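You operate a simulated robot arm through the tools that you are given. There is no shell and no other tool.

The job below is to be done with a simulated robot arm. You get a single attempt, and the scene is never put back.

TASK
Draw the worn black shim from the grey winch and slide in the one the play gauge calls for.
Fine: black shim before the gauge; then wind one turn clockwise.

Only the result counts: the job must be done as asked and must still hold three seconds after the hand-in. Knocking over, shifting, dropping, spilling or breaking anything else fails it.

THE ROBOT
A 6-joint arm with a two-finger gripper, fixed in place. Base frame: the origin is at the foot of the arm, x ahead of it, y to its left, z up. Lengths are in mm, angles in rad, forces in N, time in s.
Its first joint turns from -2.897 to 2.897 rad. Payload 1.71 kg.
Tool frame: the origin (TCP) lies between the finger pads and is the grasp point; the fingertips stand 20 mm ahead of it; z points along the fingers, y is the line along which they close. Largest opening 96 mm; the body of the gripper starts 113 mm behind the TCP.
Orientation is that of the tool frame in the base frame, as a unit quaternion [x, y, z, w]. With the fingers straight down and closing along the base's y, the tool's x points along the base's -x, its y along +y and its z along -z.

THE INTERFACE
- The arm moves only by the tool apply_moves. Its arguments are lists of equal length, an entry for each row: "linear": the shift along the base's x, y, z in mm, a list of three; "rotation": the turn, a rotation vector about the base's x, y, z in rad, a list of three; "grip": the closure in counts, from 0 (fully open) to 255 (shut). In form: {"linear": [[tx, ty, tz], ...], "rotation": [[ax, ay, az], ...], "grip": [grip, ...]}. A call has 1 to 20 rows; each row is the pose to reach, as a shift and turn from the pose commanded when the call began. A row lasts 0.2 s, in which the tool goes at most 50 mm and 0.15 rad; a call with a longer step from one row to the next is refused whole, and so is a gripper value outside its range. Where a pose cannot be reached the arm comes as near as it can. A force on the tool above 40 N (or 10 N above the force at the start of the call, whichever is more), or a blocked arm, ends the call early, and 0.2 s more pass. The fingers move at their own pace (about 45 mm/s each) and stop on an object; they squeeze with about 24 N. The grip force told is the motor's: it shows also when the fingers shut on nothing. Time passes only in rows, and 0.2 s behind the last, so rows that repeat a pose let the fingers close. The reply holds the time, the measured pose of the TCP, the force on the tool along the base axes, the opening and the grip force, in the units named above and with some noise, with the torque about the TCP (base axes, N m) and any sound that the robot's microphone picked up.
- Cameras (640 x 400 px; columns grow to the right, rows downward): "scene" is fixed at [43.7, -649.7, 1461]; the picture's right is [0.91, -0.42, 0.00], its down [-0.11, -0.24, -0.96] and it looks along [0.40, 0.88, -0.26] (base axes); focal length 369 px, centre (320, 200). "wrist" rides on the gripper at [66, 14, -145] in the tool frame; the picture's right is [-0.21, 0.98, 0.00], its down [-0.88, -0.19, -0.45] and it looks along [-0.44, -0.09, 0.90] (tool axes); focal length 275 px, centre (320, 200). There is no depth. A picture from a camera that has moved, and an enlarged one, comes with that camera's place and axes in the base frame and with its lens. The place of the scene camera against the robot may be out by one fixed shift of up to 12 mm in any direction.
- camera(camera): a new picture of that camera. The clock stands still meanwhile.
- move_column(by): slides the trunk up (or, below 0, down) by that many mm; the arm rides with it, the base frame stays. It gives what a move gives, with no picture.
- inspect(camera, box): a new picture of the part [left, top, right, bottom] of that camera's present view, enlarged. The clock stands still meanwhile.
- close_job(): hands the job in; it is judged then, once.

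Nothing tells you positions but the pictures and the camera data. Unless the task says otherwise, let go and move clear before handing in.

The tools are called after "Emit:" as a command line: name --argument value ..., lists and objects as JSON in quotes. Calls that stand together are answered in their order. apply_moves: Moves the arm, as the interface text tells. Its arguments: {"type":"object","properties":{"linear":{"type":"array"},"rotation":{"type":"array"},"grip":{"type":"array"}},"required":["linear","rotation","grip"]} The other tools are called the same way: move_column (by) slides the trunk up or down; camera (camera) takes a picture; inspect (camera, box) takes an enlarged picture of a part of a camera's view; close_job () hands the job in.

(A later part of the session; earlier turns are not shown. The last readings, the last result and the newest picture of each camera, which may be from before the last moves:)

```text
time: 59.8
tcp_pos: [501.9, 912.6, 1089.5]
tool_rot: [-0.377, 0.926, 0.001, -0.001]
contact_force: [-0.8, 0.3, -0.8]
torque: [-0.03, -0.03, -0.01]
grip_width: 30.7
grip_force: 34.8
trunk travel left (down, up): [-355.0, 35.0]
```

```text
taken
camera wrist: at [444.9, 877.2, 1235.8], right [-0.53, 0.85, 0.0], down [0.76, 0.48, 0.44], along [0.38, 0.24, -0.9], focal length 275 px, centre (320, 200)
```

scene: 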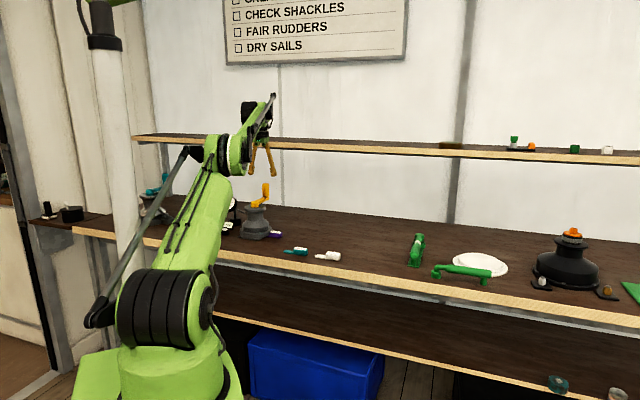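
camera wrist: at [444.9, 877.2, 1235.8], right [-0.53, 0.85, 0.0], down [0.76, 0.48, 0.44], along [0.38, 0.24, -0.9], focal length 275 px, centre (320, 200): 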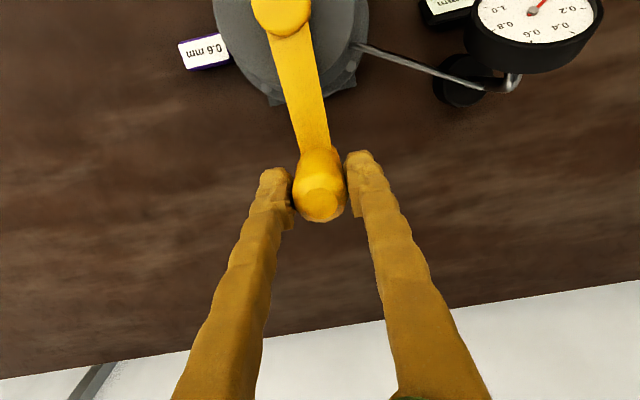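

The knob is held at 30.7 mm, so its centre is now known precisely: depth 996.4, radius about 100 mm. I'll start winding clockwise as seen from above, knob moving from the back toward the right. The tool will turn with the crank, and I'll do about 29° first to check the forces.

Emit:
apply_moves --linear '[[6.6, -7.5, 0], [12.4, -15.6, 0], [17.4, -24.3, 0], [21.5, -33.4, 0], [24.7, -42.9, 0], [24.7, -42.9, 0]]' --rotation '[[0, 0, -0.1], [0, 0, -0.2], [0, 0, -0.3], [0, 0, -0.4], [0, 0, -0.5], [0, 0, -0.5]]' --grip '[255, 255, 255, 255, 255, 255]'

Emit:
camera --camera "wrist"

Emit:
inspect --camera "scene" --box '[205, 130, 325, 245]'

```text
time: 61.2
tcp_pos: [526.7, 870.0, 1090.2]
tool_rot: [-0.134, 0.991, 0.0, -0.002]
contact_force: [15.8, 3.3, -12.7]
torque: [0.13, -0.42, 0.01]
grip_width: 30.9
grip_force: 34.8
trunk travel left (down, up): [-355.0, 35.0]
```

```text
taken
camera wrist: at [460.2, 865.9, 1235.9], right [-0.06, 1.0, 0.0], down [0.89, 0.06, 0.44], along [0.44, 0.03, -0.9], focal length 275 px, centre (320, 200)
```

wrist: 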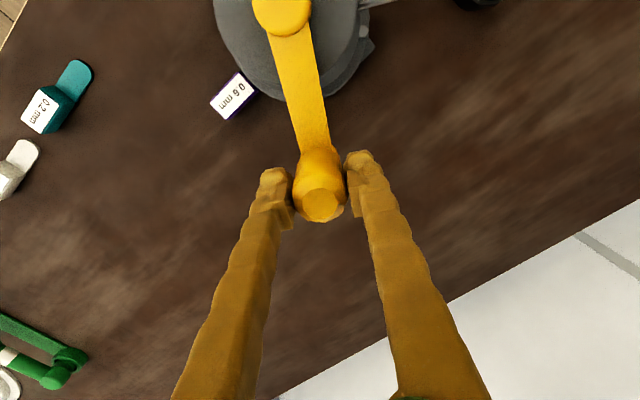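

```text
3.48 times, centred on (265, 188) of scene
camera zoom: at [43.7, -649.7, 1461.0], right [0.91, -0.42, 0.0], down [-0.11, -0.24, -0.96], along [0.4, 0.88, -0.26], focal length 1283 px, centre (511, 244)
```

zoom: 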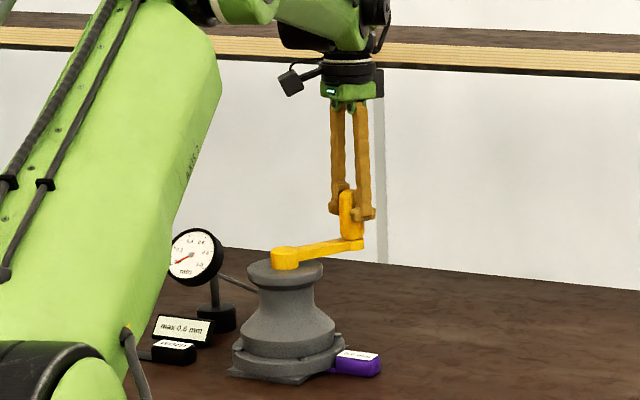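

The crank follows the grip, now at about 29°. There's about 16 N of outward radial force, so my circle is slightly too tight. I'll measure the hub from here to refine the circle.

Emit:
inspect --camera "wrist" --box '[220, 0, 380, 100]'

Emit:
apply_moves --linear '[[0.7, 0.2, 0], [1.45, 0.4, 0.5], [1.45, 0.4, 0.5]]' --rotation '[[0, 0, 0], [0, 0, 0], [0, 0, 0]]' --grip '[255, 255, 255]'

```text
4.00 times, centred on (300, 50) of wrist
camera zoom: at [460.2, 865.9, 1235.9], right [-0.06, 1.0, 0.0], down [0.89, 0.06, 0.44], along [0.44, 0.03, -0.9], focal length 1101 px, centre (400, 800)
```

zoom: 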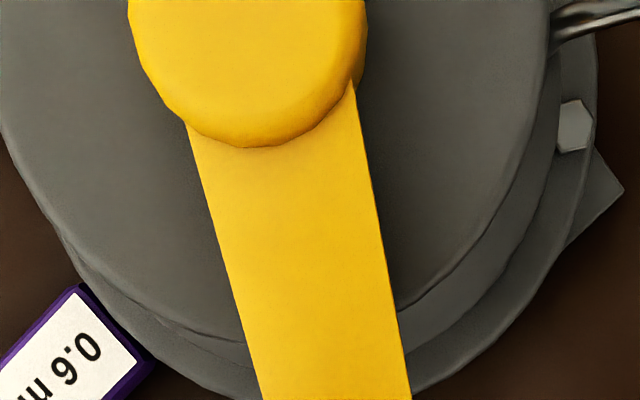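

```text
time: 62.0
tcp_pos: [527.5, 871.3, 1092.1]
tool_rot: [-0.135, 0.991, 0.0, -0.001]
contact_force: [1.2, -0.6, -18.4]
torque: [-0.05, 0.13, -0.01]
grip_width: 30.9
grip_force: 35.0
trunk travel left (down, up): [-355.0, 35.0]
```

Moving 1.5 mm outward relieved the radial force, so the hub centre is about 3 mm to the right of my estimate. I'll drop 1.6 mm to relieve the downward pull and continue another 29° on the refined circle.

Emit:
apply_moves --linear '[[0, 0, -1.6], [2.5, -9.7, -1.6], [4.0, -19.6, -1.6], [4.5, -29.5, -1.6], [4.0, -39.5, -1.6], [2.5, -49.4, -1.6], [2.5, -49.4, -1.6]]' --rotation '[[0, 0, 0], [0, 0, -0.1], [0, 0, -0.2], [0, 0, -0.3], [0, 0, -0.4], [0, 0, -0.5], [0, 0, -0.5]]' --grip '[255, 255, 255, 255, 255, 255, 255]'

```text
time: 63.6
tcp_pos: [529.8, 820.3, 1090.6]
tool_rot: [0.115, 0.993, 0.001, 0.0]
contact_force: [4.2, -0.4, 13.1]
torque: [-0.12, 0.03, -0.01]
grip_width: 31.2
grip_force: 35.4
trunk travel left (down, up): [-355.0, 35.0]
```

Forces are small, with slight upward pressure from being 1 mm low. I'll trim z and continue to about 96°.

Emit:
apply_moves --linear '[[0, 0, 1], [-2.4, -9.7, 1], [-5.8, -19.2, 1], [-10.1, -28.2, 1], [-15.3, -36.7, 1], [-21.3, -44.7, 1], [-28.1, -52.1, 1], [-35.5, -58.8, 1], [-35.5, -58.8, 1]]' --rotation '[[0, 0, 0], [0, 0, -0.1], [0, 0, -0.2], [0, 0, -0.3], [0, 0, -0.4], [0, 0, -0.5], [0, 0, -0.6], [0, 0, -0.7], [0, 0, -0.7]]' --grip '[255, 255, 255, 255, 255, 255, 255, 255, 255]'

Emit:
camera --camera "wrist"

Emit:
inspect --camera "scene" --box '[205, 130, 325, 245]'

```text
time: 65.6
tcp_pos: [492.7, 762.6, 1090.8]
tool_rot: [0.448, 0.894, 0.0, 0.001]
contact_force: [-10.6, 13.9, -3.7]
torque: [0.27, 0.24, -0.01]
grip_width: 31.0
grip_force: 35.2
trunk travel left (down, up): [-355.0, 35.0]
```

```text
taken
camera wrist: at [463.8, 823.5, 1235.8], right [0.91, 0.42, 0.0], down [0.38, -0.81, 0.45], along [0.19, -0.4, -0.9], focal length 275 px, centre (320, 200)
```

wrist: 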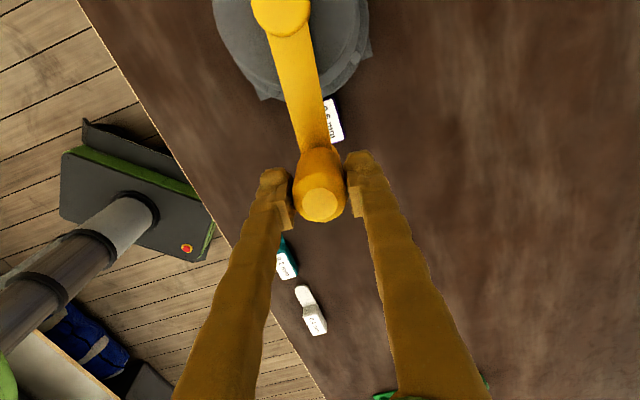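

```text
3.48 times, centred on (265, 188) of scene
camera zoom: at [43.7, -649.7, 1461.0], right [0.91, -0.42, 0.0], down [-0.11, -0.24, -0.96], along [0.4, 0.88, -0.26], focal length 1283 px, centre (511, 244)
```

zoom: 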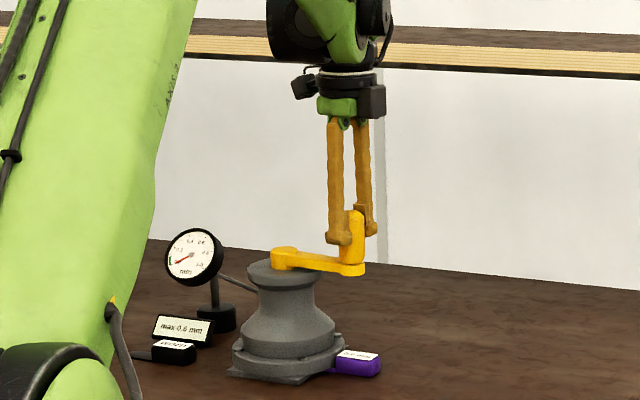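

We're at about 97° of rotation and the crank follows well. There's about 17 N of inward pull, meaning I'm 1.7 mm too far out now. I'll check the hub's position in the same zoomed view to compare with before.

Emit:
inspect --camera "wrist" --box '[220, 0, 380, 100]'

Emit:
apply_moves --linear '[[-0.5, 0.6, 0], [-1.0, 1.2, 0], [-1.0, 1.2, 0]]' --rotation '[[0, 0, 0], [0, 0, 0], [0, 0, 0]]' --grip '[255, 255, 255]'

```text
4.00 times, centred on (300, 50) of wrist
camera zoom: at [463.8, 823.5, 1235.8], right [0.91, 0.42, 0.0], down [0.38, -0.81, 0.45], along [0.19, -0.4, -0.9], focal length 1101 px, centre (400, 800)
```

zoom: 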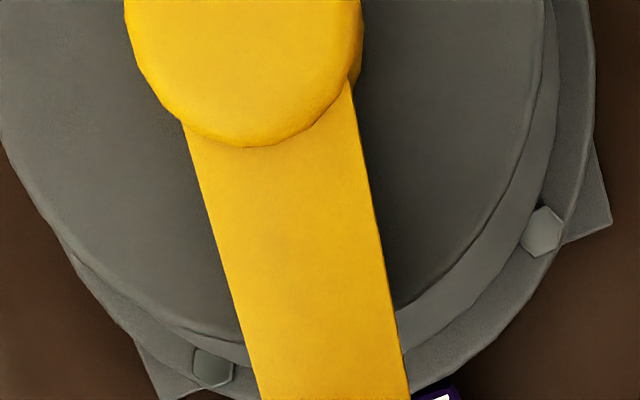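

```text
time: 66.4
tcp_pos: [492.6, 762.8, 1090.2]
tool_rot: [0.449, 0.894, -0.001, 0.001]
contact_force: [-3.7, 3.2, -3.4]
torque: [-0.15, -0.14, -0.03]
grip_width: 31.2
grip_force: 34.5
trunk travel left (down, up): [-355.0, 35.0]
```

Emit:
apply_moves --linear '[[-8.2, -5.5, -0.3], [-16.9, -10.1, -0.3], [-26.1, -13.8, -0.3], [-35.6, -16.7, -0.3], [-35.6, -16.7, -0.3]]' --rotation '[[0, 0, -0.1], [0, 0, -0.2], [0, 0, -0.3], [0, 0, -0.4], [0, 0, -0.4]]' --grip '[255, 255, 255, 255, 255]'

```text
time: 67.6
tcp_pos: [457.9, 744.7, 1090.4]
tool_rot: [0.617, 0.787, 0.0, 0.0]
contact_force: [0.1, -5.1, 1.9]
torque: [-0.12, -0.02, 0.0]
grip_width: 31.1
grip_force: 34.7
trunk travel left (down, up): [-355.0, 35.0]
```

Forces are now small (5 N) with hub centre (lat −302, depth 896) and R ≈ 101. We're at about 120°. Continuing around the front.

Emit:
apply_moves --linear '[[-9.8, -2.6, 0], [-19.9, -3.9, 0], [-30.0, -4.0, 0], [-40.1, -3.3, 0], [-40.1, -3.3, 0]]' --rotation '[[0, 0, -0.1], [0, 0, -0.2], [0, 0, -0.3], [0, 0, -0.4], [0, 0, -0.4]]' --grip '[255, 255, 255, 255, 255]'

Emit:
camera --camera "wrist"

Emit:
inspect --camera "scene" --box '[205, 130, 325, 245]'

```text
time: 68.8
tcp_pos: [416.2, 740.9, 1092.1]
tool_rot: [0.761, 0.649, 0.0, 0.0]
contact_force: [-3.6, -19.1, -26.6]
torque: [-0.23, -0.1, -0.01]
grip_width: 30.9
grip_force: 34.9
trunk travel left (down, up): [-355.0, 35.0]
```

```text
taken
camera wrist: at [440.0, 805.6, 1235.9], right [0.93, -0.36, 0.0], down [-0.32, -0.83, 0.45], along [-0.16, -0.42, -0.89], focal length 275 px, centre (320, 200)
```

wrist: 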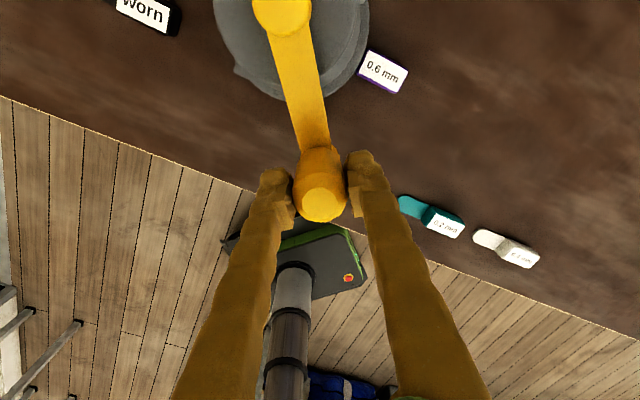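

```text
3.48 times, centred on (265, 188) of scene
camera zoom: at [43.7, -649.7, 1461.0], right [0.91, -0.42, 0.0], down [-0.11, -0.24, -0.96], along [0.4, 0.88, -0.26], focal length 1283 px, centre (511, 244)
```

zoom: 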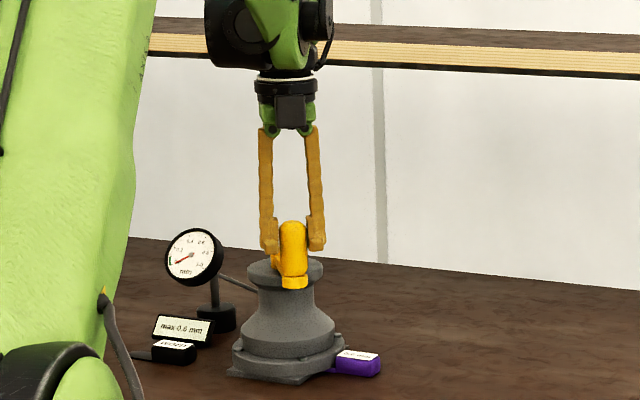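

At about 142° there's roughly 19 N outward and the tool has crept about 2 mm high. I'll correct both before going on.

Emit:
apply_moves --linear '[[-0.1, -0.9, -1.2], [-0.2, -1.7, -2.3], [-0.2, -1.7, -2.3]]' --rotation '[[0, 0, 0], [0, 0, 0], [0, 0, 0]]' --grip '[255, 255, 255]'

```text
time: 69.6
tcp_pos: [416.4, 741.5, 1090.9]
tool_rot: [0.761, 0.649, 0.0, -0.001]
contact_force: [3.9, 20.6, 26.3]
torque: [0.3, 0.1, 0.02]
grip_width: 31.2
grip_force: 35.2
trunk travel left (down, up): [-355.0, 35.0]
```

That over-corrected, since the contact is about twice as stiff as I assumed. I'll go back half.

Emit:
apply_moves --linear '[[0.1, 0.85, 1.15], [0.1, 0.85, 1.15]]' --rotation '[[0, 0, 0], [0, 0, 0]]' --grip '[255, 255]'

```text
time: 70.2
tcp_pos: [416.5, 742.4, 1091.2]
tool_rot: [0.761, 0.649, 0.0, 0.0]
contact_force: [1.1, 12.9, 19.7]
torque: [0.3, -0.03, 0.03]
grip_width: 30.9
grip_force: 34.8
trunk travel left (down, up): [-355.0, 35.0]
```

A simpler approach is to loosen to a slightly slack cage (about 33.5 mm around the 31 mm knob). The fingers then push tangentially while radial and vertical stresses vanish.

Emit:
apply_moves --linear '[[0, 0, 0], [0, 0, 0], [0, 0, 0]]' --rotation '[[0, 0, 0], [0, 0, 0], [0, 0, 0]]' --grip '[172, 166, 166]'

Emit:
camera --camera "wrist"

```text
time: 71.0
tcp_pos: [416.3, 741.7, 1090.4]
tool_rot: [0.761, 0.649, 0.0, 0.002]
contact_force: [-0.5, -0.1, -0.1]
torque: [0.03, -0.02, 0.01]
grip_width: 33.4
grip_force: 0.1
trunk travel left (down, up): [-355.0, 35.0]
```

```text
taken
camera wrist: at [439.9, 805.3, 1235.2], right [0.93, -0.36, 0.0], down [-0.32, -0.84, 0.45], along [-0.16, -0.42, -0.9], focal length 275 px, centre (320, 200)
```

wrist: 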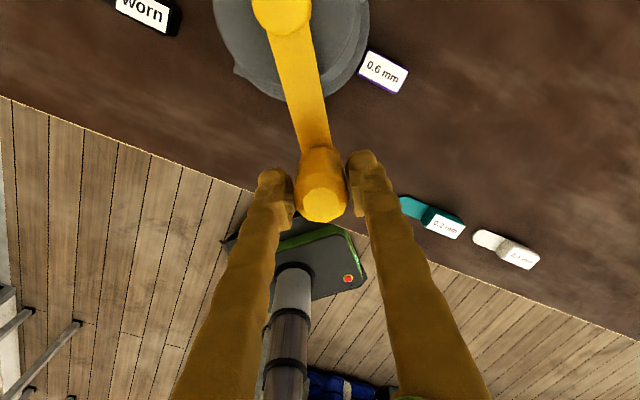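

All stress is gone and the crank stays put at about 143°. Continuing the winding with the loose cage.

Emit:
apply_moves --linear '[[-9.9, 1.9, 0], [-19.6, 4.9, 0], [-28.9, 8.9, 0], [-37.8, 13.5, 0], [-37.8, 13.5, 0]]' --rotation '[[0, 0, -0.1], [0, 0, -0.2], [0, 0, -0.3], [0, 0, -0.4], [0, 0, -0.4]]' --grip '[166, 166, 166, 166, 166]'

Emit:
camera --camera "wrist"

```text
time: 72.2
tcp_pos: [408.6, 741.4, 1089.2]
tool_rot: [0.817, 0.577, -0.002, -0.002]
contact_force: [0.1, -0.3, -0.2]
torque: [0.01, 0.01, 0.03]
grip_width: 33.4
grip_force: 0.1
out of reach, approached as far as the arm can: row 2, 3, 4, 5
trunk travel left (down, up): [-355.0, 35.0]
```

```text
taken
camera wrist: at [444.0, 798.3, 1234.5], right [0.85, -0.52, -0.01], down [-0.46, -0.76, 0.45], along [-0.24, -0.38, -0.9], focal length 275 px, centre (320, 200)
```

wrist: 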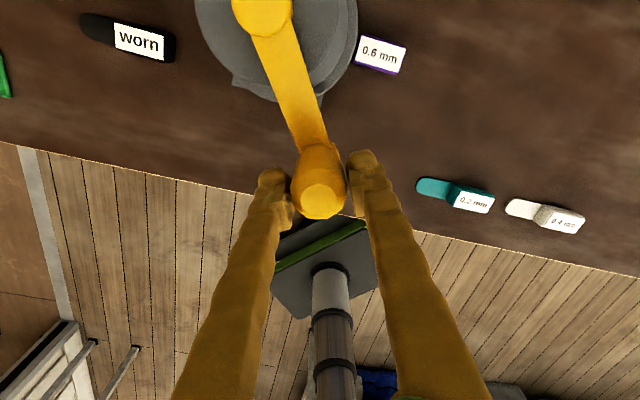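

Joint 6 hit its turning limit at about 147° of winding, so I need to regrasp. I'll do a null move to see whether the stored commanded pose is still the unreachable one.

Emit:
apply_moves --linear '[[0, 0, 0]]' --rotation '[[0, 0, 0]]' --grip '[166]'

```text
time: 72.6
tcp_pos: [407.9, 740.1, 1089.8]
tool_rot: [0.816, 0.578, -0.001, -0.003]
contact_force: [-0.3, -0.1, -0.5]
torque: [-0.02, -0.01, 0.0]
grip_width: 33.6
grip_force: 0.1
trunk travel left (down, up): [-355.0, 35.0]
```

The commanded pose has been clamped to where the arm really is. I'll lift straight up off the knob and look.

Emit:
apply_moves --linear '[[0, 0, 10], [0, 0, 25], [0, 0, 40], [0, 0, 55], [0, 0, 55]]' --rotation '[[0, 0, 0], [0, 0, 0], [0, 0, 0], [0, 0, 0], [0, 0, 0]]' --grip '[160, 150, 130, 100, 50]'

Emit:
camera --camera "wrist"

Emit:
inspect --camera "scene" --box '[205, 130, 325, 245]'

```text
time: 73.8
tcp_pos: [407.9, 743.6, 1147.2]
tool_rot: [0.816, 0.578, -0.002, -0.001]
contact_force: [0.3, -0.8, -0.6]
torque: [0.0, 0.01, 0.05]
grip_width: 77.2
grip_force: 0.1
trunk travel left (down, up): [-355.0, 35.0]
```

```text
taken
camera wrist: at [443.0, 800.3, 1292.5], right [0.85, -0.52, -0.01], down [-0.46, -0.77, 0.45], along [-0.24, -0.38, -0.9], focal length 275 px, centre (320, 200)
```

wrist: 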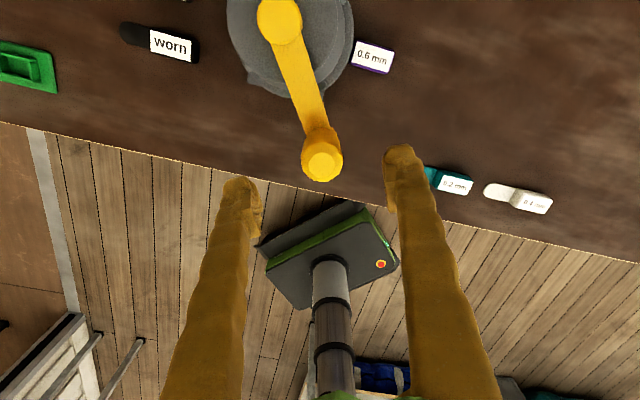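

```text
3.48 times, centred on (265, 188) of scene
camera zoom: at [43.7, -649.7, 1461.0], right [0.91, -0.42, 0.0], down [-0.11, -0.24, -0.96], along [0.4, 0.88, -0.26], focal length 1283 px, centre (511, 244)
```

zoom: 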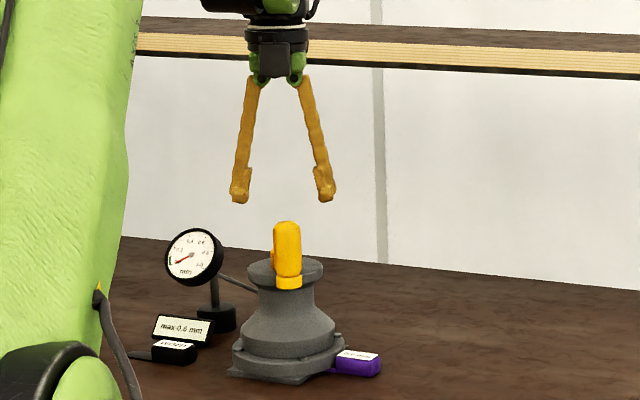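

The fingers are clear above the knob. I'll zoom to measure the current crank angle.

Emit:
inspect --camera "wrist" --box '[220, 0, 400, 200]'

```text
2.00 times, centred on (310, 100) of wrist
camera zoom: at [443.0, 800.3, 1292.5], right [0.85, -0.52, -0.01], down [-0.46, -0.77, 0.45], along [-0.24, -0.38, -0.9], focal length 551 px, centre (340, 400)
```

zoom: 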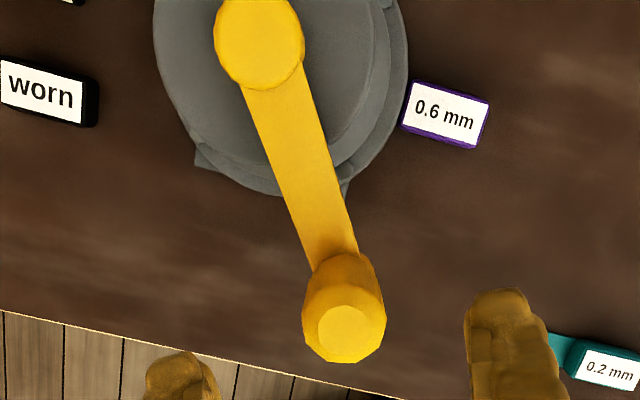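

The crank is at about 146.5°, with hub centre (lat −302, depth 896) and R ≈ 99.5. For the next stretch I'll rotate the gripper by about 180° above the knob, with the camera pointing outward over free space.

Emit:
apply_moves --linear '[[0, 0, 0], [0, 0, 0], [0, 0, 0], [0, 0, 0], [1, 0.5, 0], [1, 0.5, 0], [2, 1, 0], [2, 1, 0], [3.4, 1.9, 0], [3.4, 1.9, 0], [3.4, 1.9, 0], [3.4, 1.9, 0]]' --rotation '[[0, 0, 0.136], [0, 0, 0.273], [0, 0, 0.409], [0, 0, 0.545], [0, 0, 0.681], [0, 0, 0.818], [0, 0, 0.954], [0, 0, 1.09], [0, 0, 1.227], [0, 0, 1.363], [0, 0, 1.499], [0, 0, 1.636]]' --grip '[0, 0, 0, 0, 0, 0, 0, 0, 0, 0, 0, 0]'

Emit:
apply_moves --linear '[[0, 0, 0], [0, 0, 0], [0, 0, 0], [0, 0, 0], [0, 0, 0], [0, 0, 0], [0, 0, 0], [0, 0, 0], [0, 0, 0], [0, 0, 0], [0, 0, 0], [0, 0, 0]]' --rotation '[[0, 0, 0.136], [0, 0, 0.273], [0, 0, 0.409], [0, 0, 0.545], [0, 0, 0.681], [0, 0, 0.818], [0, 0, 0.954], [0, 0, 1.09], [0, 0, 1.227], [0, 0, 1.363], [0, 0, 1.499], [0, 0, 1.636]]' --grip '[0, 0, 0, 0, 0, 0, 0, 0, 0, 0, 0, 0]'

Emit:
camera --camera "wrist"

Emit:
inspect --camera "scene" --box '[205, 130, 325, 245]'

```text
time: 76.4
tcp_pos: [411.1, 743.8, 1145.4]
tool_rot: [0.136, 0.991, -0.001, 0.0]
contact_force: [0.8, -0.6, -0.4]
torque: [-0.03, 0.0, -0.01]
grip_width: 95.9
grip_force: 0.0
trunk travel left (down, up): [-355.0, 35.0]
```

```text
time: 79.0
tcp_pos: [409.8, 745.8, 1145.9]
tool_rot: [-0.63, 0.776, -0.001, 0.001]
contact_force: [0.1, 0.2, -0.3]
torque: [0.03, -0.01, -0.01]
grip_width: 95.9
grip_force: 0.1
trunk travel left (down, up): [-355.0, 35.0]
```

```text
taken
camera wrist: at [382.2, 684.6, 1291.2], right [-0.91, 0.4, 0.0], down [0.36, 0.82, 0.45], along [0.18, 0.41, -0.9], focal length 275 px, centre (320, 200)
```

wrist: 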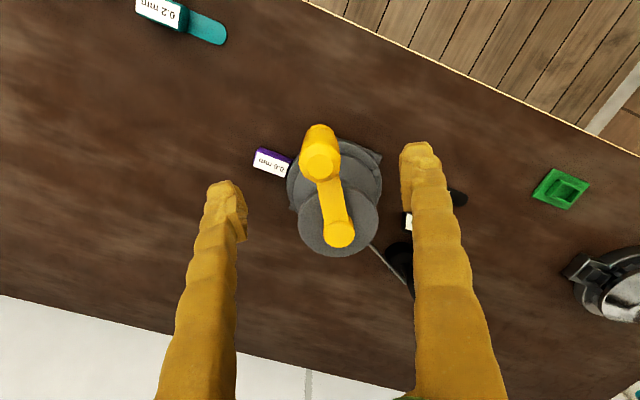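

```text
3.48 times, centred on (265, 188) of scene
camera zoom: at [43.7, -649.7, 1461.0], right [0.91, -0.42, 0.0], down [-0.11, -0.24, -0.96], along [0.4, 0.88, -0.26], focal length 1283 px, centre (511, 244)
```

zoom: 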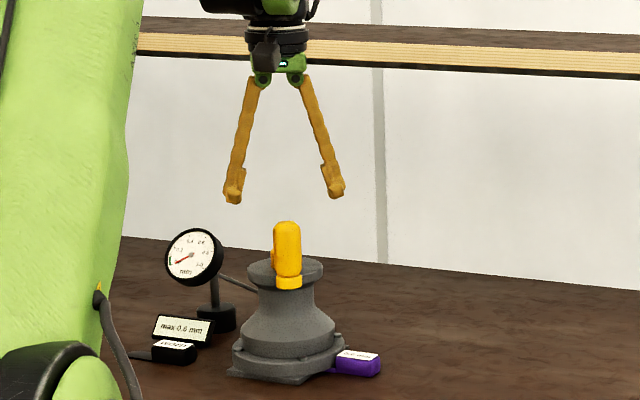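

The gripper is rotated. I'll measure the knob's offset in this view before lowering.

Emit:
inspect --camera "wrist" --box '[250, 110, 400, 260]'

```text
2.67 times, centred on (325, 185) of wrist
camera zoom: at [382.2, 684.6, 1291.2], right [-0.91, 0.4, 0.0], down [0.36, 0.82, 0.45], along [0.18, 0.41, -0.9], focal length 734 px, centre (307, 240)
```

zoom: 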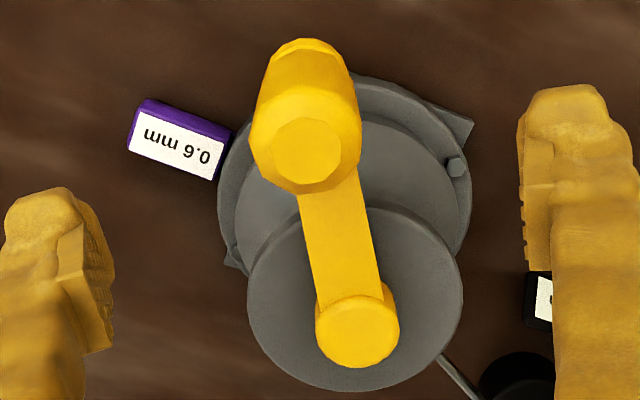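

The knob is within about 1 mm of the tool axis. Lowering over it and closing to the loose cage.

Emit:
apply_moves --linear '[[0, 0, -15], [0, 0, -30], [0, 0, -45], [0, 0, -55], [0, 0, -55]]' --rotation '[[0, 0, 0], [0, 0, 0], [0, 0, 0], [0, 0, 0], [0, 0, 0]]' --grip '[0, 0, 0, 0, 0]'

Emit:
apply_moves --linear '[[0, 0, 0], [0, 0, 0], [0, 0, 0], [0, 0, 0], [0, 0, 0]]' --rotation '[[0, 0, 0], [0, 0, 0], [0, 0, 0], [0, 0, 0], [0, 0, 0]]' --grip '[80, 130, 160, 166, 166]'

Emit:
camera --camera "wrist"

```text
time: 80.2
tcp_pos: [410.1, 744.1, 1090.9]
tool_rot: [-0.629, 0.778, -0.002, 0.001]
contact_force: [0.2, 0.4, 0.3]
torque: [-0.01, 0.0, -0.02]
grip_width: 95.8
grip_force: 0.0
trunk travel left (down, up): [-355.0, 35.0]
```

```text
time: 81.4
tcp_pos: [410.5, 744.5, 1091.7]
tool_rot: [-0.629, 0.778, -0.001, 0.001]
contact_force: [0.1, 0.2, 0.0]
torque: [0.0, 0.0, 0.0]
grip_width: 33.3
grip_force: 0.0
trunk travel left (down, up): [-355.0, 35.0]
```

```text
taken
camera wrist: at [381.8, 683.3, 1236.5], right [-0.91, 0.41, 0.0], down [0.36, 0.82, 0.45], along [0.18, 0.41, -0.9], focal length 275 px, centre (320, 200)
```

wrist: 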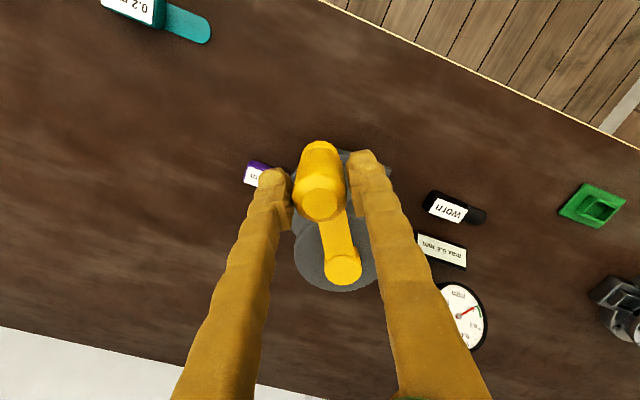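

The knob is caged again with zero force. Winding on through the front of the circle to about 186°.

Emit:
apply_moves --linear '[[-9.6, 2.5, 0], [-18.9, 5.9, 0], [-27.9, 10.4, 0], [-36.3, 15.6, 0], [-44.2, 21.7, 0], [-51.4, 28.5, 0], [-58.0, 36.1, 0], [-58.0, 36.1, 0]]' --rotation '[[0, 0, -0.1], [0, 0, -0.2], [0, 0, -0.3], [0, 0, -0.4], [0, 0, -0.5], [0, 0, -0.6], [0, 0, -0.7], [0, 0, -0.7]]' --grip '[166, 166, 166, 166, 166, 166, 166, 166]'

Emit:
camera --camera "wrist"

Emit:
inspect --camera "scene" --box '[205, 130, 325, 245]'

```text
time: 83.2
tcp_pos: [352.4, 781.9, 1090.8]
tool_rot: [-0.324, 0.946, -0.001, 0.0]
contact_force: [0.4, 0.3, 0.3]
torque: [-0.02, 0.03, 0.02]
grip_width: 33.5
grip_force: 0.0
trunk travel left (down, up): [-355.0, 35.0]
```

```text
taken
camera wrist: at [291.6, 753.5, 1235.9], right [-0.44, 0.9, 0.0], down [0.81, 0.39, 0.44], along [0.4, 0.19, -0.9], focal length 275 px, centre (320, 200)
```

wrist: 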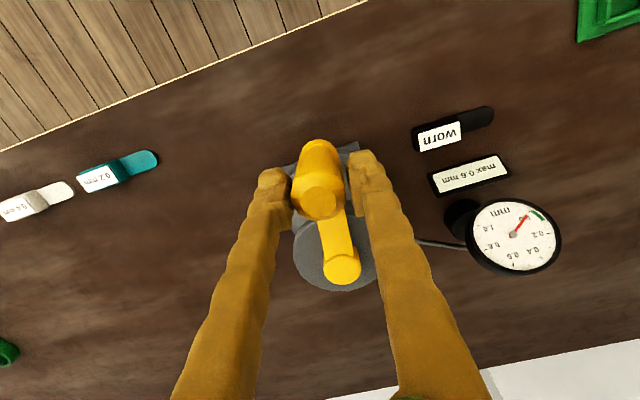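

```text
3.48 times, centred on (265, 188) of scene
camera zoom: at [43.7, -649.7, 1461.0], right [0.91, -0.42, 0.0], down [-0.11, -0.24, -0.96], along [0.4, 0.88, -0.26], focal length 1283 px, centre (511, 244)
```

zoom: 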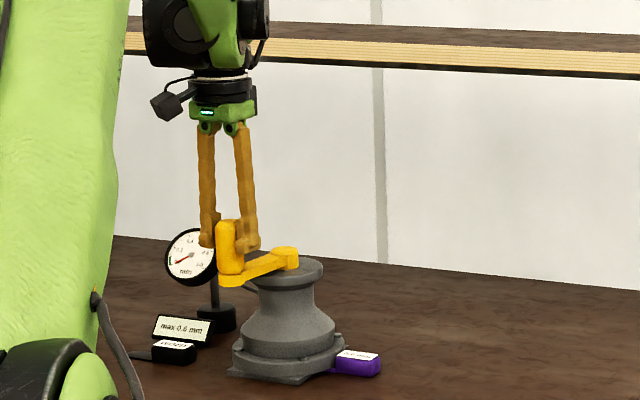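

Smooth with no forces, at about 187° now. Continuing to about 233°, where I'll regrasp with the camera back on the hub side to avoid the shelf.

Emit:
apply_moves --linear '[[-5.7, 7.9, 0], [-10.5, 16.6, 0], [-14.3, 25.7, 0], [-17.3, 35.1, 0], [-19.3, 44.8, 0], [-20.3, 54.7, 0], [-20.4, 64.5, 0], [-19.3, 74.4, 0], [-19.3, 74.4, 0]]' --rotation '[[0, 0, -0.1], [0, 0, -0.2], [0, 0, -0.3], [0, 0, -0.4], [0, 0, -0.5], [0, 0, -0.6], [0, 0, -0.7], [0, 0, -0.8], [0, 0, -0.8]]' --grip '[166, 166, 166, 166, 166, 166, 166, 166, 166]'

Emit:
camera --camera "wrist"

Emit:
inspect --camera "scene" --box '[185, 130, 305, 245]'

```text
time: 85.2
tcp_pos: [332.2, 855.6, 1090.2]
tool_rot: [0.071, 0.997, -0.002, 0.0]
contact_force: [0.3, -0.3, 0.0]
torque: [0.03, -0.03, 0.02]
grip_width: 33.4
grip_force: 0.1
trunk travel left (down, up): [-355.0, 35.0]
```

```text
taken
camera wrist: at [268.9, 879.1, 1235.5], right [0.34, 0.94, 0.0], down [0.84, -0.3, 0.44], along [0.42, -0.16, -0.9], focal length 275 px, centre (320, 200)
```

wrist: 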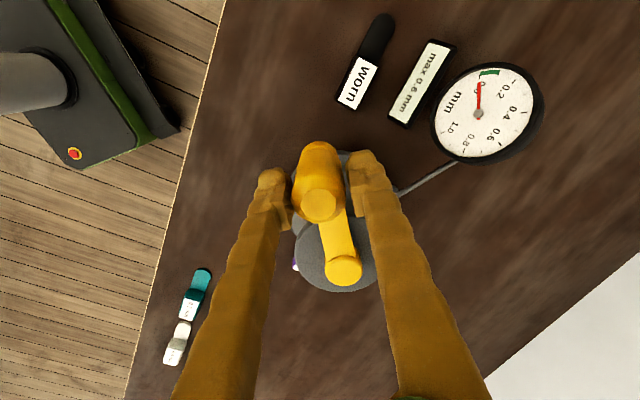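

```text
3.48 times, centred on (245, 188) of scene
camera zoom: at [43.7, -649.7, 1461.0], right [0.91, -0.42, 0.0], down [-0.11, -0.24, -0.96], along [0.4, 0.88, -0.26], focal length 1283 px, centre (581, 244)
```

zoom: 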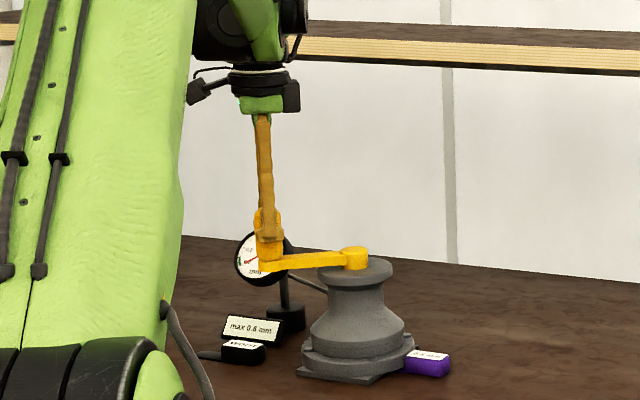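

At about 232°, still force-free. I'll lift off and rotate the gripper 180° so the camera ends on the hub side.

Emit:
apply_moves --linear '[[0, 0, 10], [0, 0, 25], [0, 0, 40], [0, 0, 55], [0, 0, 55]]' --rotation '[[0, 0, 0], [0, 0, 0], [0, 0, 0], [0, 0, 0], [0, 0, 0]]' --grip '[160, 150, 130, 100, 50]'

Emit:
apply_moves --linear '[[0, 0, 0], [0, 0, 0], [0, 0, 0], [0, 0, 0], [0, 0, 0], [0, 0, 0], [0, 0, 0], [0, 0, 0], [0, 0, 0], [0, 0, 0], [0, 0, 0], [0, 0, 0]]' --rotation '[[0, 0, 0.131], [0, 0, 0.262], [0, 0, 0.393], [0, 0, 0.524], [0, 0, 0.654], [0, 0, 0.785], [0, 0, 0.916], [0, 0, 1.047], [0, 0, 1.178], [0, 0, 1.309], [0, 0, 1.44], [0, 0, 1.571]]' --grip '[0, 0, 0, 0, 0, 0, 0, 0, 0, 0, 0, 0]'

Emit:
apply_moves --linear '[[0, 0, 0], [0, 0, 0], [0, 0, 0], [0, 0, 0], [0, 0, 0], [0, 0, 0], [0, 0, 0], [0, 0, 0], [0, 0, 0], [0, 0, 0], [0, 0, 0], [0, 0, 0]]' --rotation '[[0, 0, 0.131], [0, 0, 0.262], [0, 0, 0.393], [0, 0, 0.524], [0, 0, 0.654], [0, 0, 0.785], [0, 0, 0.916], [0, 0, 1.047], [0, 0, 1.178], [0, 0, 1.309], [0, 0, 1.44], [0, 0, 1.571]]' --grip '[0, 0, 0, 0, 0, 0, 0, 0, 0, 0, 0, 0]'

Emit:
camera --camera "wrist"

Emit:
inspect --camera "scene" --box '[185, 130, 305, 245]'

```text
time: 86.4
tcp_pos: [334.0, 853.6, 1145.0]
tool_rot: [0.07, 0.998, -0.002, 0.0]
contact_force: [-0.2, -0.5, -0.9]
torque: [0.02, 0.03, -0.01]
grip_width: 77.1
grip_force: 0.1
trunk travel left (down, up): [-355.0, 35.0]
```

```text
time: 89.0
tcp_pos: [333.9, 855.8, 1145.1]
tool_rot: [-0.657, 0.754, -0.001, 0.001]
contact_force: [-0.2, -0.8, -0.7]
torque: [0.02, 0.01, -0.02]
grip_width: 96.3
grip_force: 0.1
trunk travel left (down, up): [-355.0, 35.0]
```

```text
time: 91.6
tcp_pos: [332.4, 855.0, 1145.6]
tool_rot: [0.998, -0.068, 0.0, -0.002]
contact_force: [-0.1, 0.6, -0.4]
torque: [0.03, 0.02, 0.0]
grip_width: 95.7
grip_force: 0.1
trunk travel left (down, up): [-355.0, 35.0]
```

```text
taken
camera wrist: at [395.2, 832.8, 1289.6], right [-0.34, -0.94, 0.0], down [-0.84, 0.3, 0.45], along [-0.42, 0.15, -0.89], focal length 275 px, centre (320, 200)
```

wrist: 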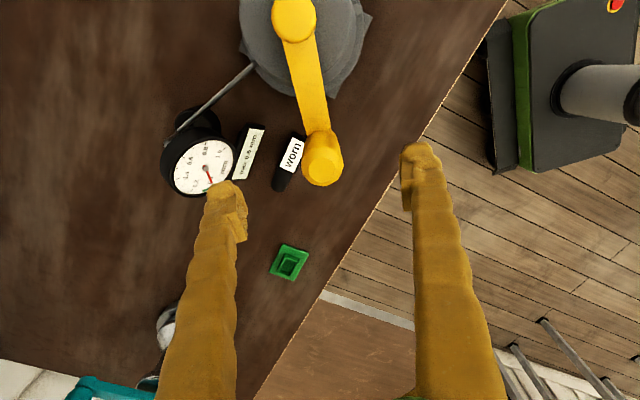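

```text
3.48 times, centred on (245, 188) of scene
camera zoom: at [43.7, -649.7, 1461.0], right [0.91, -0.42, 0.0], down [-0.11, -0.24, -0.96], along [0.4, 0.88, -0.26], focal length 1283 px, centre (581, 244)
```

zoom: 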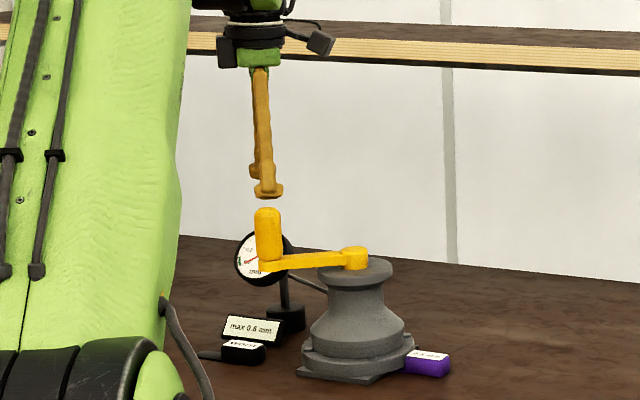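

The rotation worked. I'll measure the knob's offset before lowering.

Emit:
inspect --camera "wrist" --box '[230, 0, 410, 200]'

```text
2.00 times, centred on (320, 100) of wrist
camera zoom: at [395.2, 832.8, 1289.6], right [-0.34, -0.94, 0.0], down [-0.84, 0.3, 0.45], along [-0.42, 0.15, -0.89], focal length 551 px, centre (320, 400)
```

zoom: 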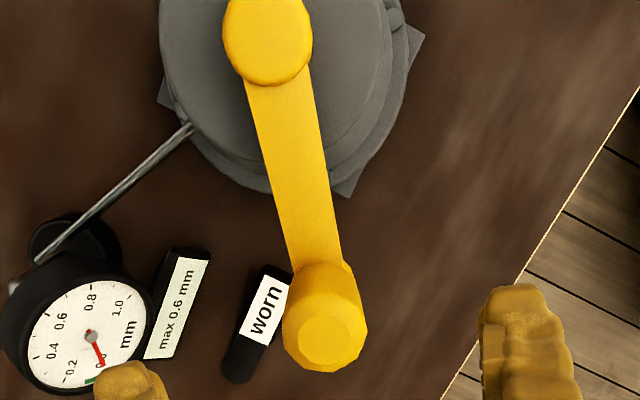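

The knob is within about 2 mm of the tool axis. I'll trim, lower and cage it again.

Emit:
apply_moves --linear '[[-0.2, -1.5, -15], [-0.2, -1.5, -30], [-0.2, -1.5, -45], [-0.2, -1.5, -55], [-0.2, -1.5, -55]]' --rotation '[[0, 0, 0], [0, 0, 0], [0, 0, 0], [0, 0, 0], [0, 0, 0]]' --grip '[0, 0, 0, 0, 0]'

Emit:
apply_moves --linear '[[0, 0, 0], [0, 0, 0], [0, 0, 0], [0, 0, 0], [0, 0, 0]]' --rotation '[[0, 0, 0], [0, 0, 0], [0, 0, 0], [0, 0, 0], [0, 0, 0]]' --grip '[80, 130, 160, 166, 166]'

Emit:
camera --camera "wrist"

```text
time: 92.8
tcp_pos: [333.4, 854.3, 1088.2]
tool_rot: [0.998, -0.07, -0.001, -0.002]
contact_force: [-0.2, 0.9, 0.4]
torque: [0.01, -0.01, 0.0]
grip_width: 96.0
grip_force: 0.2
trunk travel left (down, up): [-355.0, 35.0]
```

```text
time: 94.0
tcp_pos: [332.4, 854.6, 1089.3]
tool_rot: [0.998, -0.07, 0.0, -0.002]
contact_force: [0.8, -0.8, -0.4]
torque: [0.02, 0.02, -0.02]
grip_width: 33.4
grip_force: 0.1
trunk travel left (down, up): [-355.0, 35.0]
```

```text
taken
camera wrist: at [395.1, 831.3, 1234.6], right [-0.34, -0.94, 0.0], down [-0.84, 0.3, 0.45], along [-0.42, 0.16, -0.89], focal length 275 px, centre (320, 200)
```

wrist: 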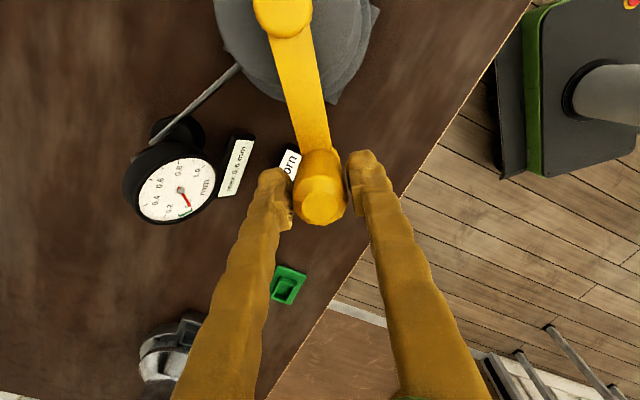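

Caged again with no force, at about 232°. Winding on up the left side to about 277°. The fingertips stay about 20 mm above the gauge's top.

Emit:
apply_moves --linear '[[1.5, 9.9, 0], [4.3, 19.4, 0], [7.9, 28.6, 0], [12.5, 37.3, 0], [17.9, 45.5, 0], [24.1, 53.3, 0], [31.0, 60.3, 0], [38.7, 66.5, 0], [38.7, 66.5, 0]]' --rotation '[[0, 0, -0.1], [0, 0, -0.2], [0, 0, -0.3], [0, 0, -0.4], [0, 0, -0.5], [0, 0, -0.6], [0, 0, -0.7], [0, 0, -0.8], [0, 0, -0.8]]' --grip '[166, 166, 166, 166, 166, 166, 166, 166, 166]'

Emit:
camera --camera "wrist"

Emit:
inspect --camera "scene" --box '[185, 130, 305, 245]'

```text
time: 96.0
tcp_pos: [371.0, 921.3, 1089.4]
tool_rot: [0.891, -0.453, 0.0, -0.002]
contact_force: [-0.5, -0.4, -0.7]
torque: [0.0, 0.03, 0.01]
grip_width: 33.6
grip_force: 0.4
trunk travel left (down, up): [-355.0, 35.0]
```

```text
taken
camera wrist: at [397.7, 859.8, 1234.8], right [-0.91, -0.41, 0.0], down [-0.37, 0.82, 0.45], along [-0.18, 0.41, -0.9], focal length 275 px, centre (320, 200)
```

wrist: 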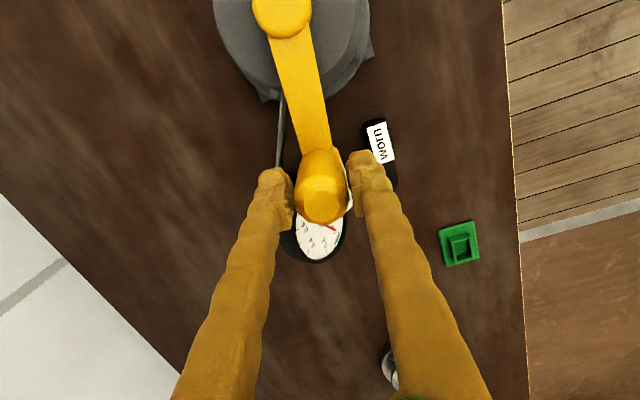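

```text
3.48 times, centred on (245, 188) of scene
camera zoom: at [43.7, -649.7, 1461.0], right [0.91, -0.42, 0.0], down [-0.11, -0.24, -0.96], along [0.4, 0.88, -0.26], focal length 1283 px, centre (581, 244)
```

zoom: 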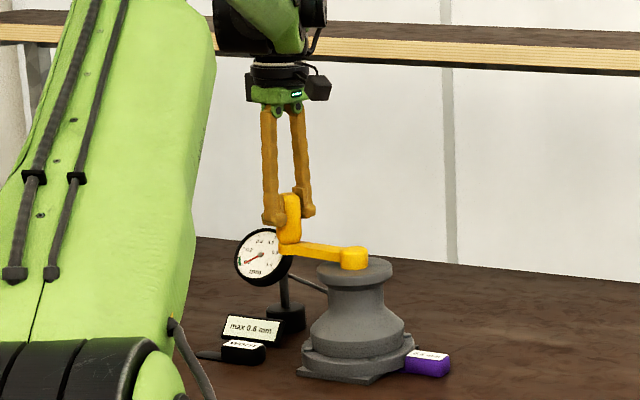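

At about 277°. Continuing toward the back, watching the reach limit.

Emit:
apply_moves --linear '[[8.3, 5.5, 0], [16.9, 10.3, 0], [26.2, 14.1, 0], [35.7, 17.0, 0], [45.4, 18.9, 0], [55.3, 19.8, 0], [65.3, 19.8, 0], [75.1, 18.8, 0], [75.1, 18.8, 0]]' --rotation '[[0, 0, -0.1], [0, 0, -0.2], [0, 0, -0.3], [0, 0, -0.4], [0, 0, -0.5], [0, 0, -0.6], [0, 0, -0.7], [0, 0, -0.8], [0, 0, -0.8]]' --grip '[166, 166, 166, 166, 166, 166, 166, 166, 166]'

Emit:
camera --camera "wrist"

Emit:
inspect --camera "scene" --box '[185, 130, 305, 245]'

```text
time: 98.0
tcp_pos: [447.8, 939.3, 1090.5]
tool_rot: [-0.645, 0.764, -0.001, 0.001]
contact_force: [-1.2, 0.3, 0.7]
torque: [0.0, 0.01, 0.01]
grip_width: 34.0
grip_force: 0.0
trunk travel left (down, up): [-355.0, 35.0]
```

```text
taken
camera wrist: at [422.5, 877.3, 1235.8], right [-0.93, 0.37, 0.0], down [0.33, 0.83, 0.45], along [0.17, 0.41, -0.9], focal length 275 px, centre (320, 200)
```

wrist: 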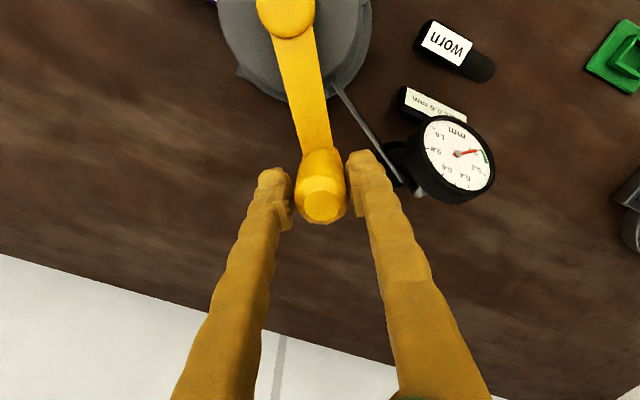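

```text
3.48 times, centred on (245, 188) of scene
camera zoom: at [43.7, -649.7, 1461.0], right [0.91, -0.42, 0.0], down [-0.11, -0.24, -0.96], along [0.4, 0.88, -0.26], focal length 1283 px, centre (581, 244)
```

zoom: 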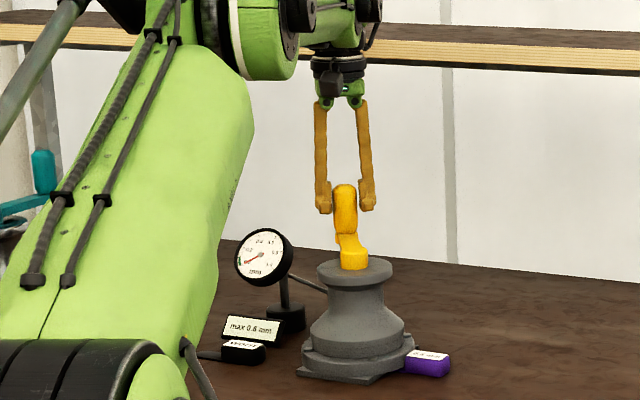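

At about 324° with no forces. One last stretch of about 36° brings the knob back to its starting point at the back.

Emit:
apply_moves --linear '[[9.8, -1.8, 0], [19.2, -4.7, 0], [28.4, -8.8, 0], [37.0, -13.6, 0], [45.3, -19.2, 0], [52.8, -25.7, 0], [54.8, -27.5, 0], [54.8, -27.5, 0]]' --rotation '[[0, 0, -0.1], [0, 0, -0.2], [0, 0, -0.3], [0, 0, -0.4], [0, 0, -0.5], [0, 0, -0.6], [0, 0, -0.626], [0, 0, -0.626]]' --grip '[166, 166, 166, 166, 166, 166, 166, 166]'

Emit:
camera --camera "wrist"

Emit:
inspect --camera "scene" --box '[185, 130, 305, 245]'

```text
time: 99.8
tcp_pos: [501.3, 913.4, 1090.9]
tool_rot: [-0.378, 0.926, -0.003, 0.001]
contact_force: [-0.4, 0.0, -0.3]
torque: [0.0, 0.02, -0.01]
grip_width: 33.6
grip_force: 0.8
trunk travel left (down, up): [-355.0, 35.0]
```

```text
taken
camera wrist: at [444.2, 877.1, 1236.4], right [-0.54, 0.84, 0.0], down [0.75, 0.48, 0.44], along [0.38, 0.24, -0.9], focal length 275 px, centre (320, 200)
```

wrist: 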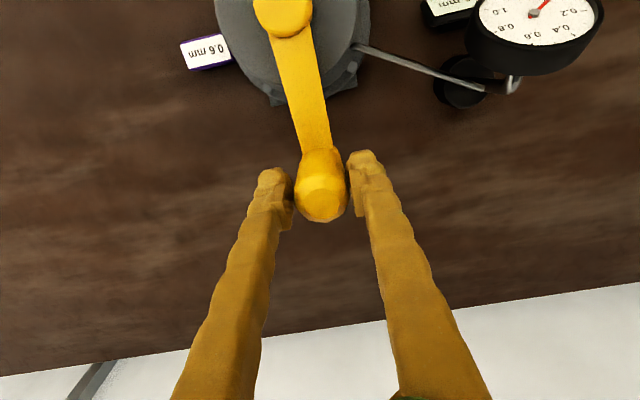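

```text
3.48 times, centred on (245, 188) of scene
camera zoom: at [43.7, -649.7, 1461.0], right [0.91, -0.42, 0.0], down [-0.11, -0.24, -0.96], along [0.4, 0.88, -0.26], focal length 1283 px, centre (581, 244)
```

zoom: 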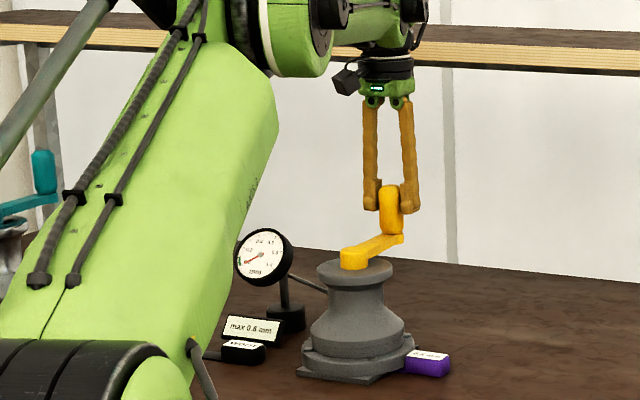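

We're essentially back at the start, about 1 mm short. I'll advance 2.5 mm more and briefly close on the knob to centre it exactly, then release.

Emit:
apply_moves --linear '[[0.9, -0.9, 0], [1.75, -1.8, 0], [1.75, -1.8, 0], [1.75, -1.8, 0], [1.75, -1.8, 0]]' --rotation '[[0, 0, 0], [0, 0, 0], [0, 0, 0], [0, 0, 0], [0, 0, 0]]' --grip '[166, 166, 175, 185, 185]'

Emit:
apply_moves --linear '[[0, 0, 0], [0, 0, 0], [0, 0, 0]]' --rotation '[[0, 0, 0], [0, 0, 0], [0, 0, 0]]' --grip '[150, 100, 50]'

Emit:
camera --camera "wrist"

```text
time: 101.0
tcp_pos: [503.7, 910.7, 1090.4]
tool_rot: [-0.379, 0.925, -0.001, 0.001]
contact_force: [-1.0, -1.3, -0.3]
torque: [0.02, 0.14, 0.03]
grip_width: 30.6
grip_force: 35.3
trunk travel left (down, up): [-355.0, 35.0]
```

```text
time: 101.8
tcp_pos: [504.6, 910.5, 1090.9]
tool_rot: [-0.378, 0.926, -0.002, 0.0]
contact_force: [-0.5, -0.7, 0.2]
torque: [0.0, -0.03, 0.01]
grip_width: 77.0
grip_force: 0.1
trunk travel left (down, up): [-355.0, 35.0]
```

```text
taken
camera wrist: at [446.8, 875.3, 1235.7], right [-0.54, 0.84, 0.0], down [0.75, 0.48, 0.44], along [0.38, 0.24, -0.9], focal length 275 px, centre (320, 200)
```

wrist: 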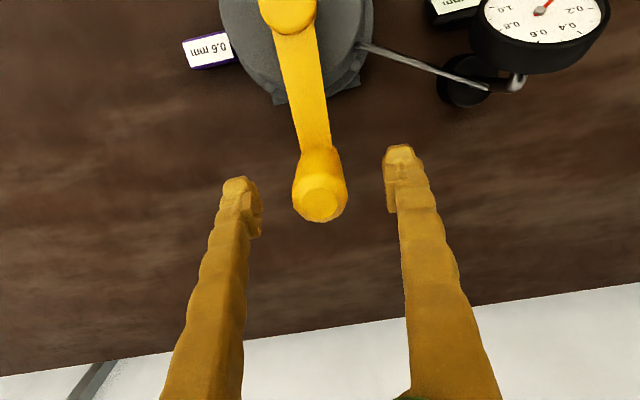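

The knob is released and back at its starting direction, about 361° in total. Now I'll lift straight up and retreat toward the base.

Emit:
apply_moves --linear '[[0, 0, 15], [0, 0, 35], [0, 0, 55], [0, 0, 75], [-20, -20, 90], [-45, -44, 100], [-75, -73, 110], [-105, -102, 110], [-105, -102, 110]]' --rotation '[[0, 0, 0], [0, 0, 0], [0, 0, 0], [0, 0, 0], [0, 0, 0], [0, 0, 0], [0, 0, 0], [0, 0, 0], [0, 0, 0]]' --grip '[50, 50, 50, 50, 50, 50, 50, 50, 50]'

Emit:
camera --camera "wrist"

Emit:
camera --camera "scene"

```text
time: 103.8
tcp_pos: [398.8, 805.5, 1202.3]
tool_rot: [-0.379, 0.925, -0.001, 0.0]
contact_force: [-0.1, -0.3, 0.5]
torque: [-0.01, -0.04, 0.03]
grip_width: 77.2
grip_force: 0.1
trunk travel left (down, up): [-355.0, 35.0]
```

```text
taken
camera wrist: at [339.6, 770.7, 1347.0], right [-0.54, 0.84, 0.0], down [0.75, 0.48, 0.45], along [0.38, 0.24, -0.9], focal length 275 px, centre (320, 200)
```

wrist: 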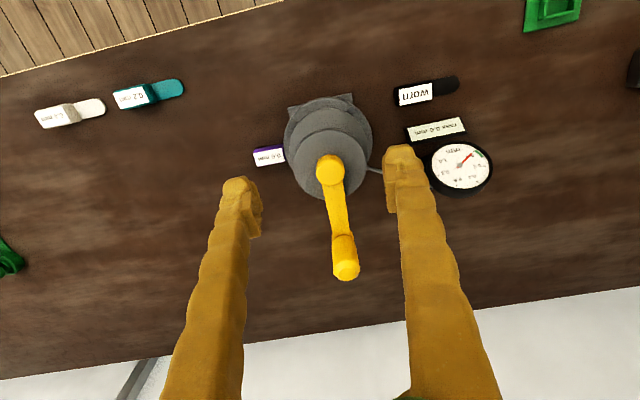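

```text
taken
```

scene: 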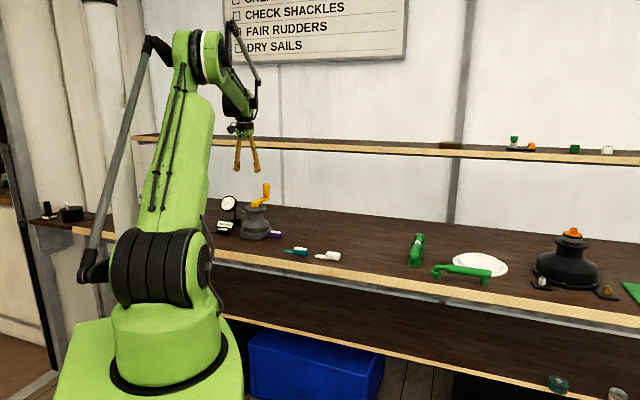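

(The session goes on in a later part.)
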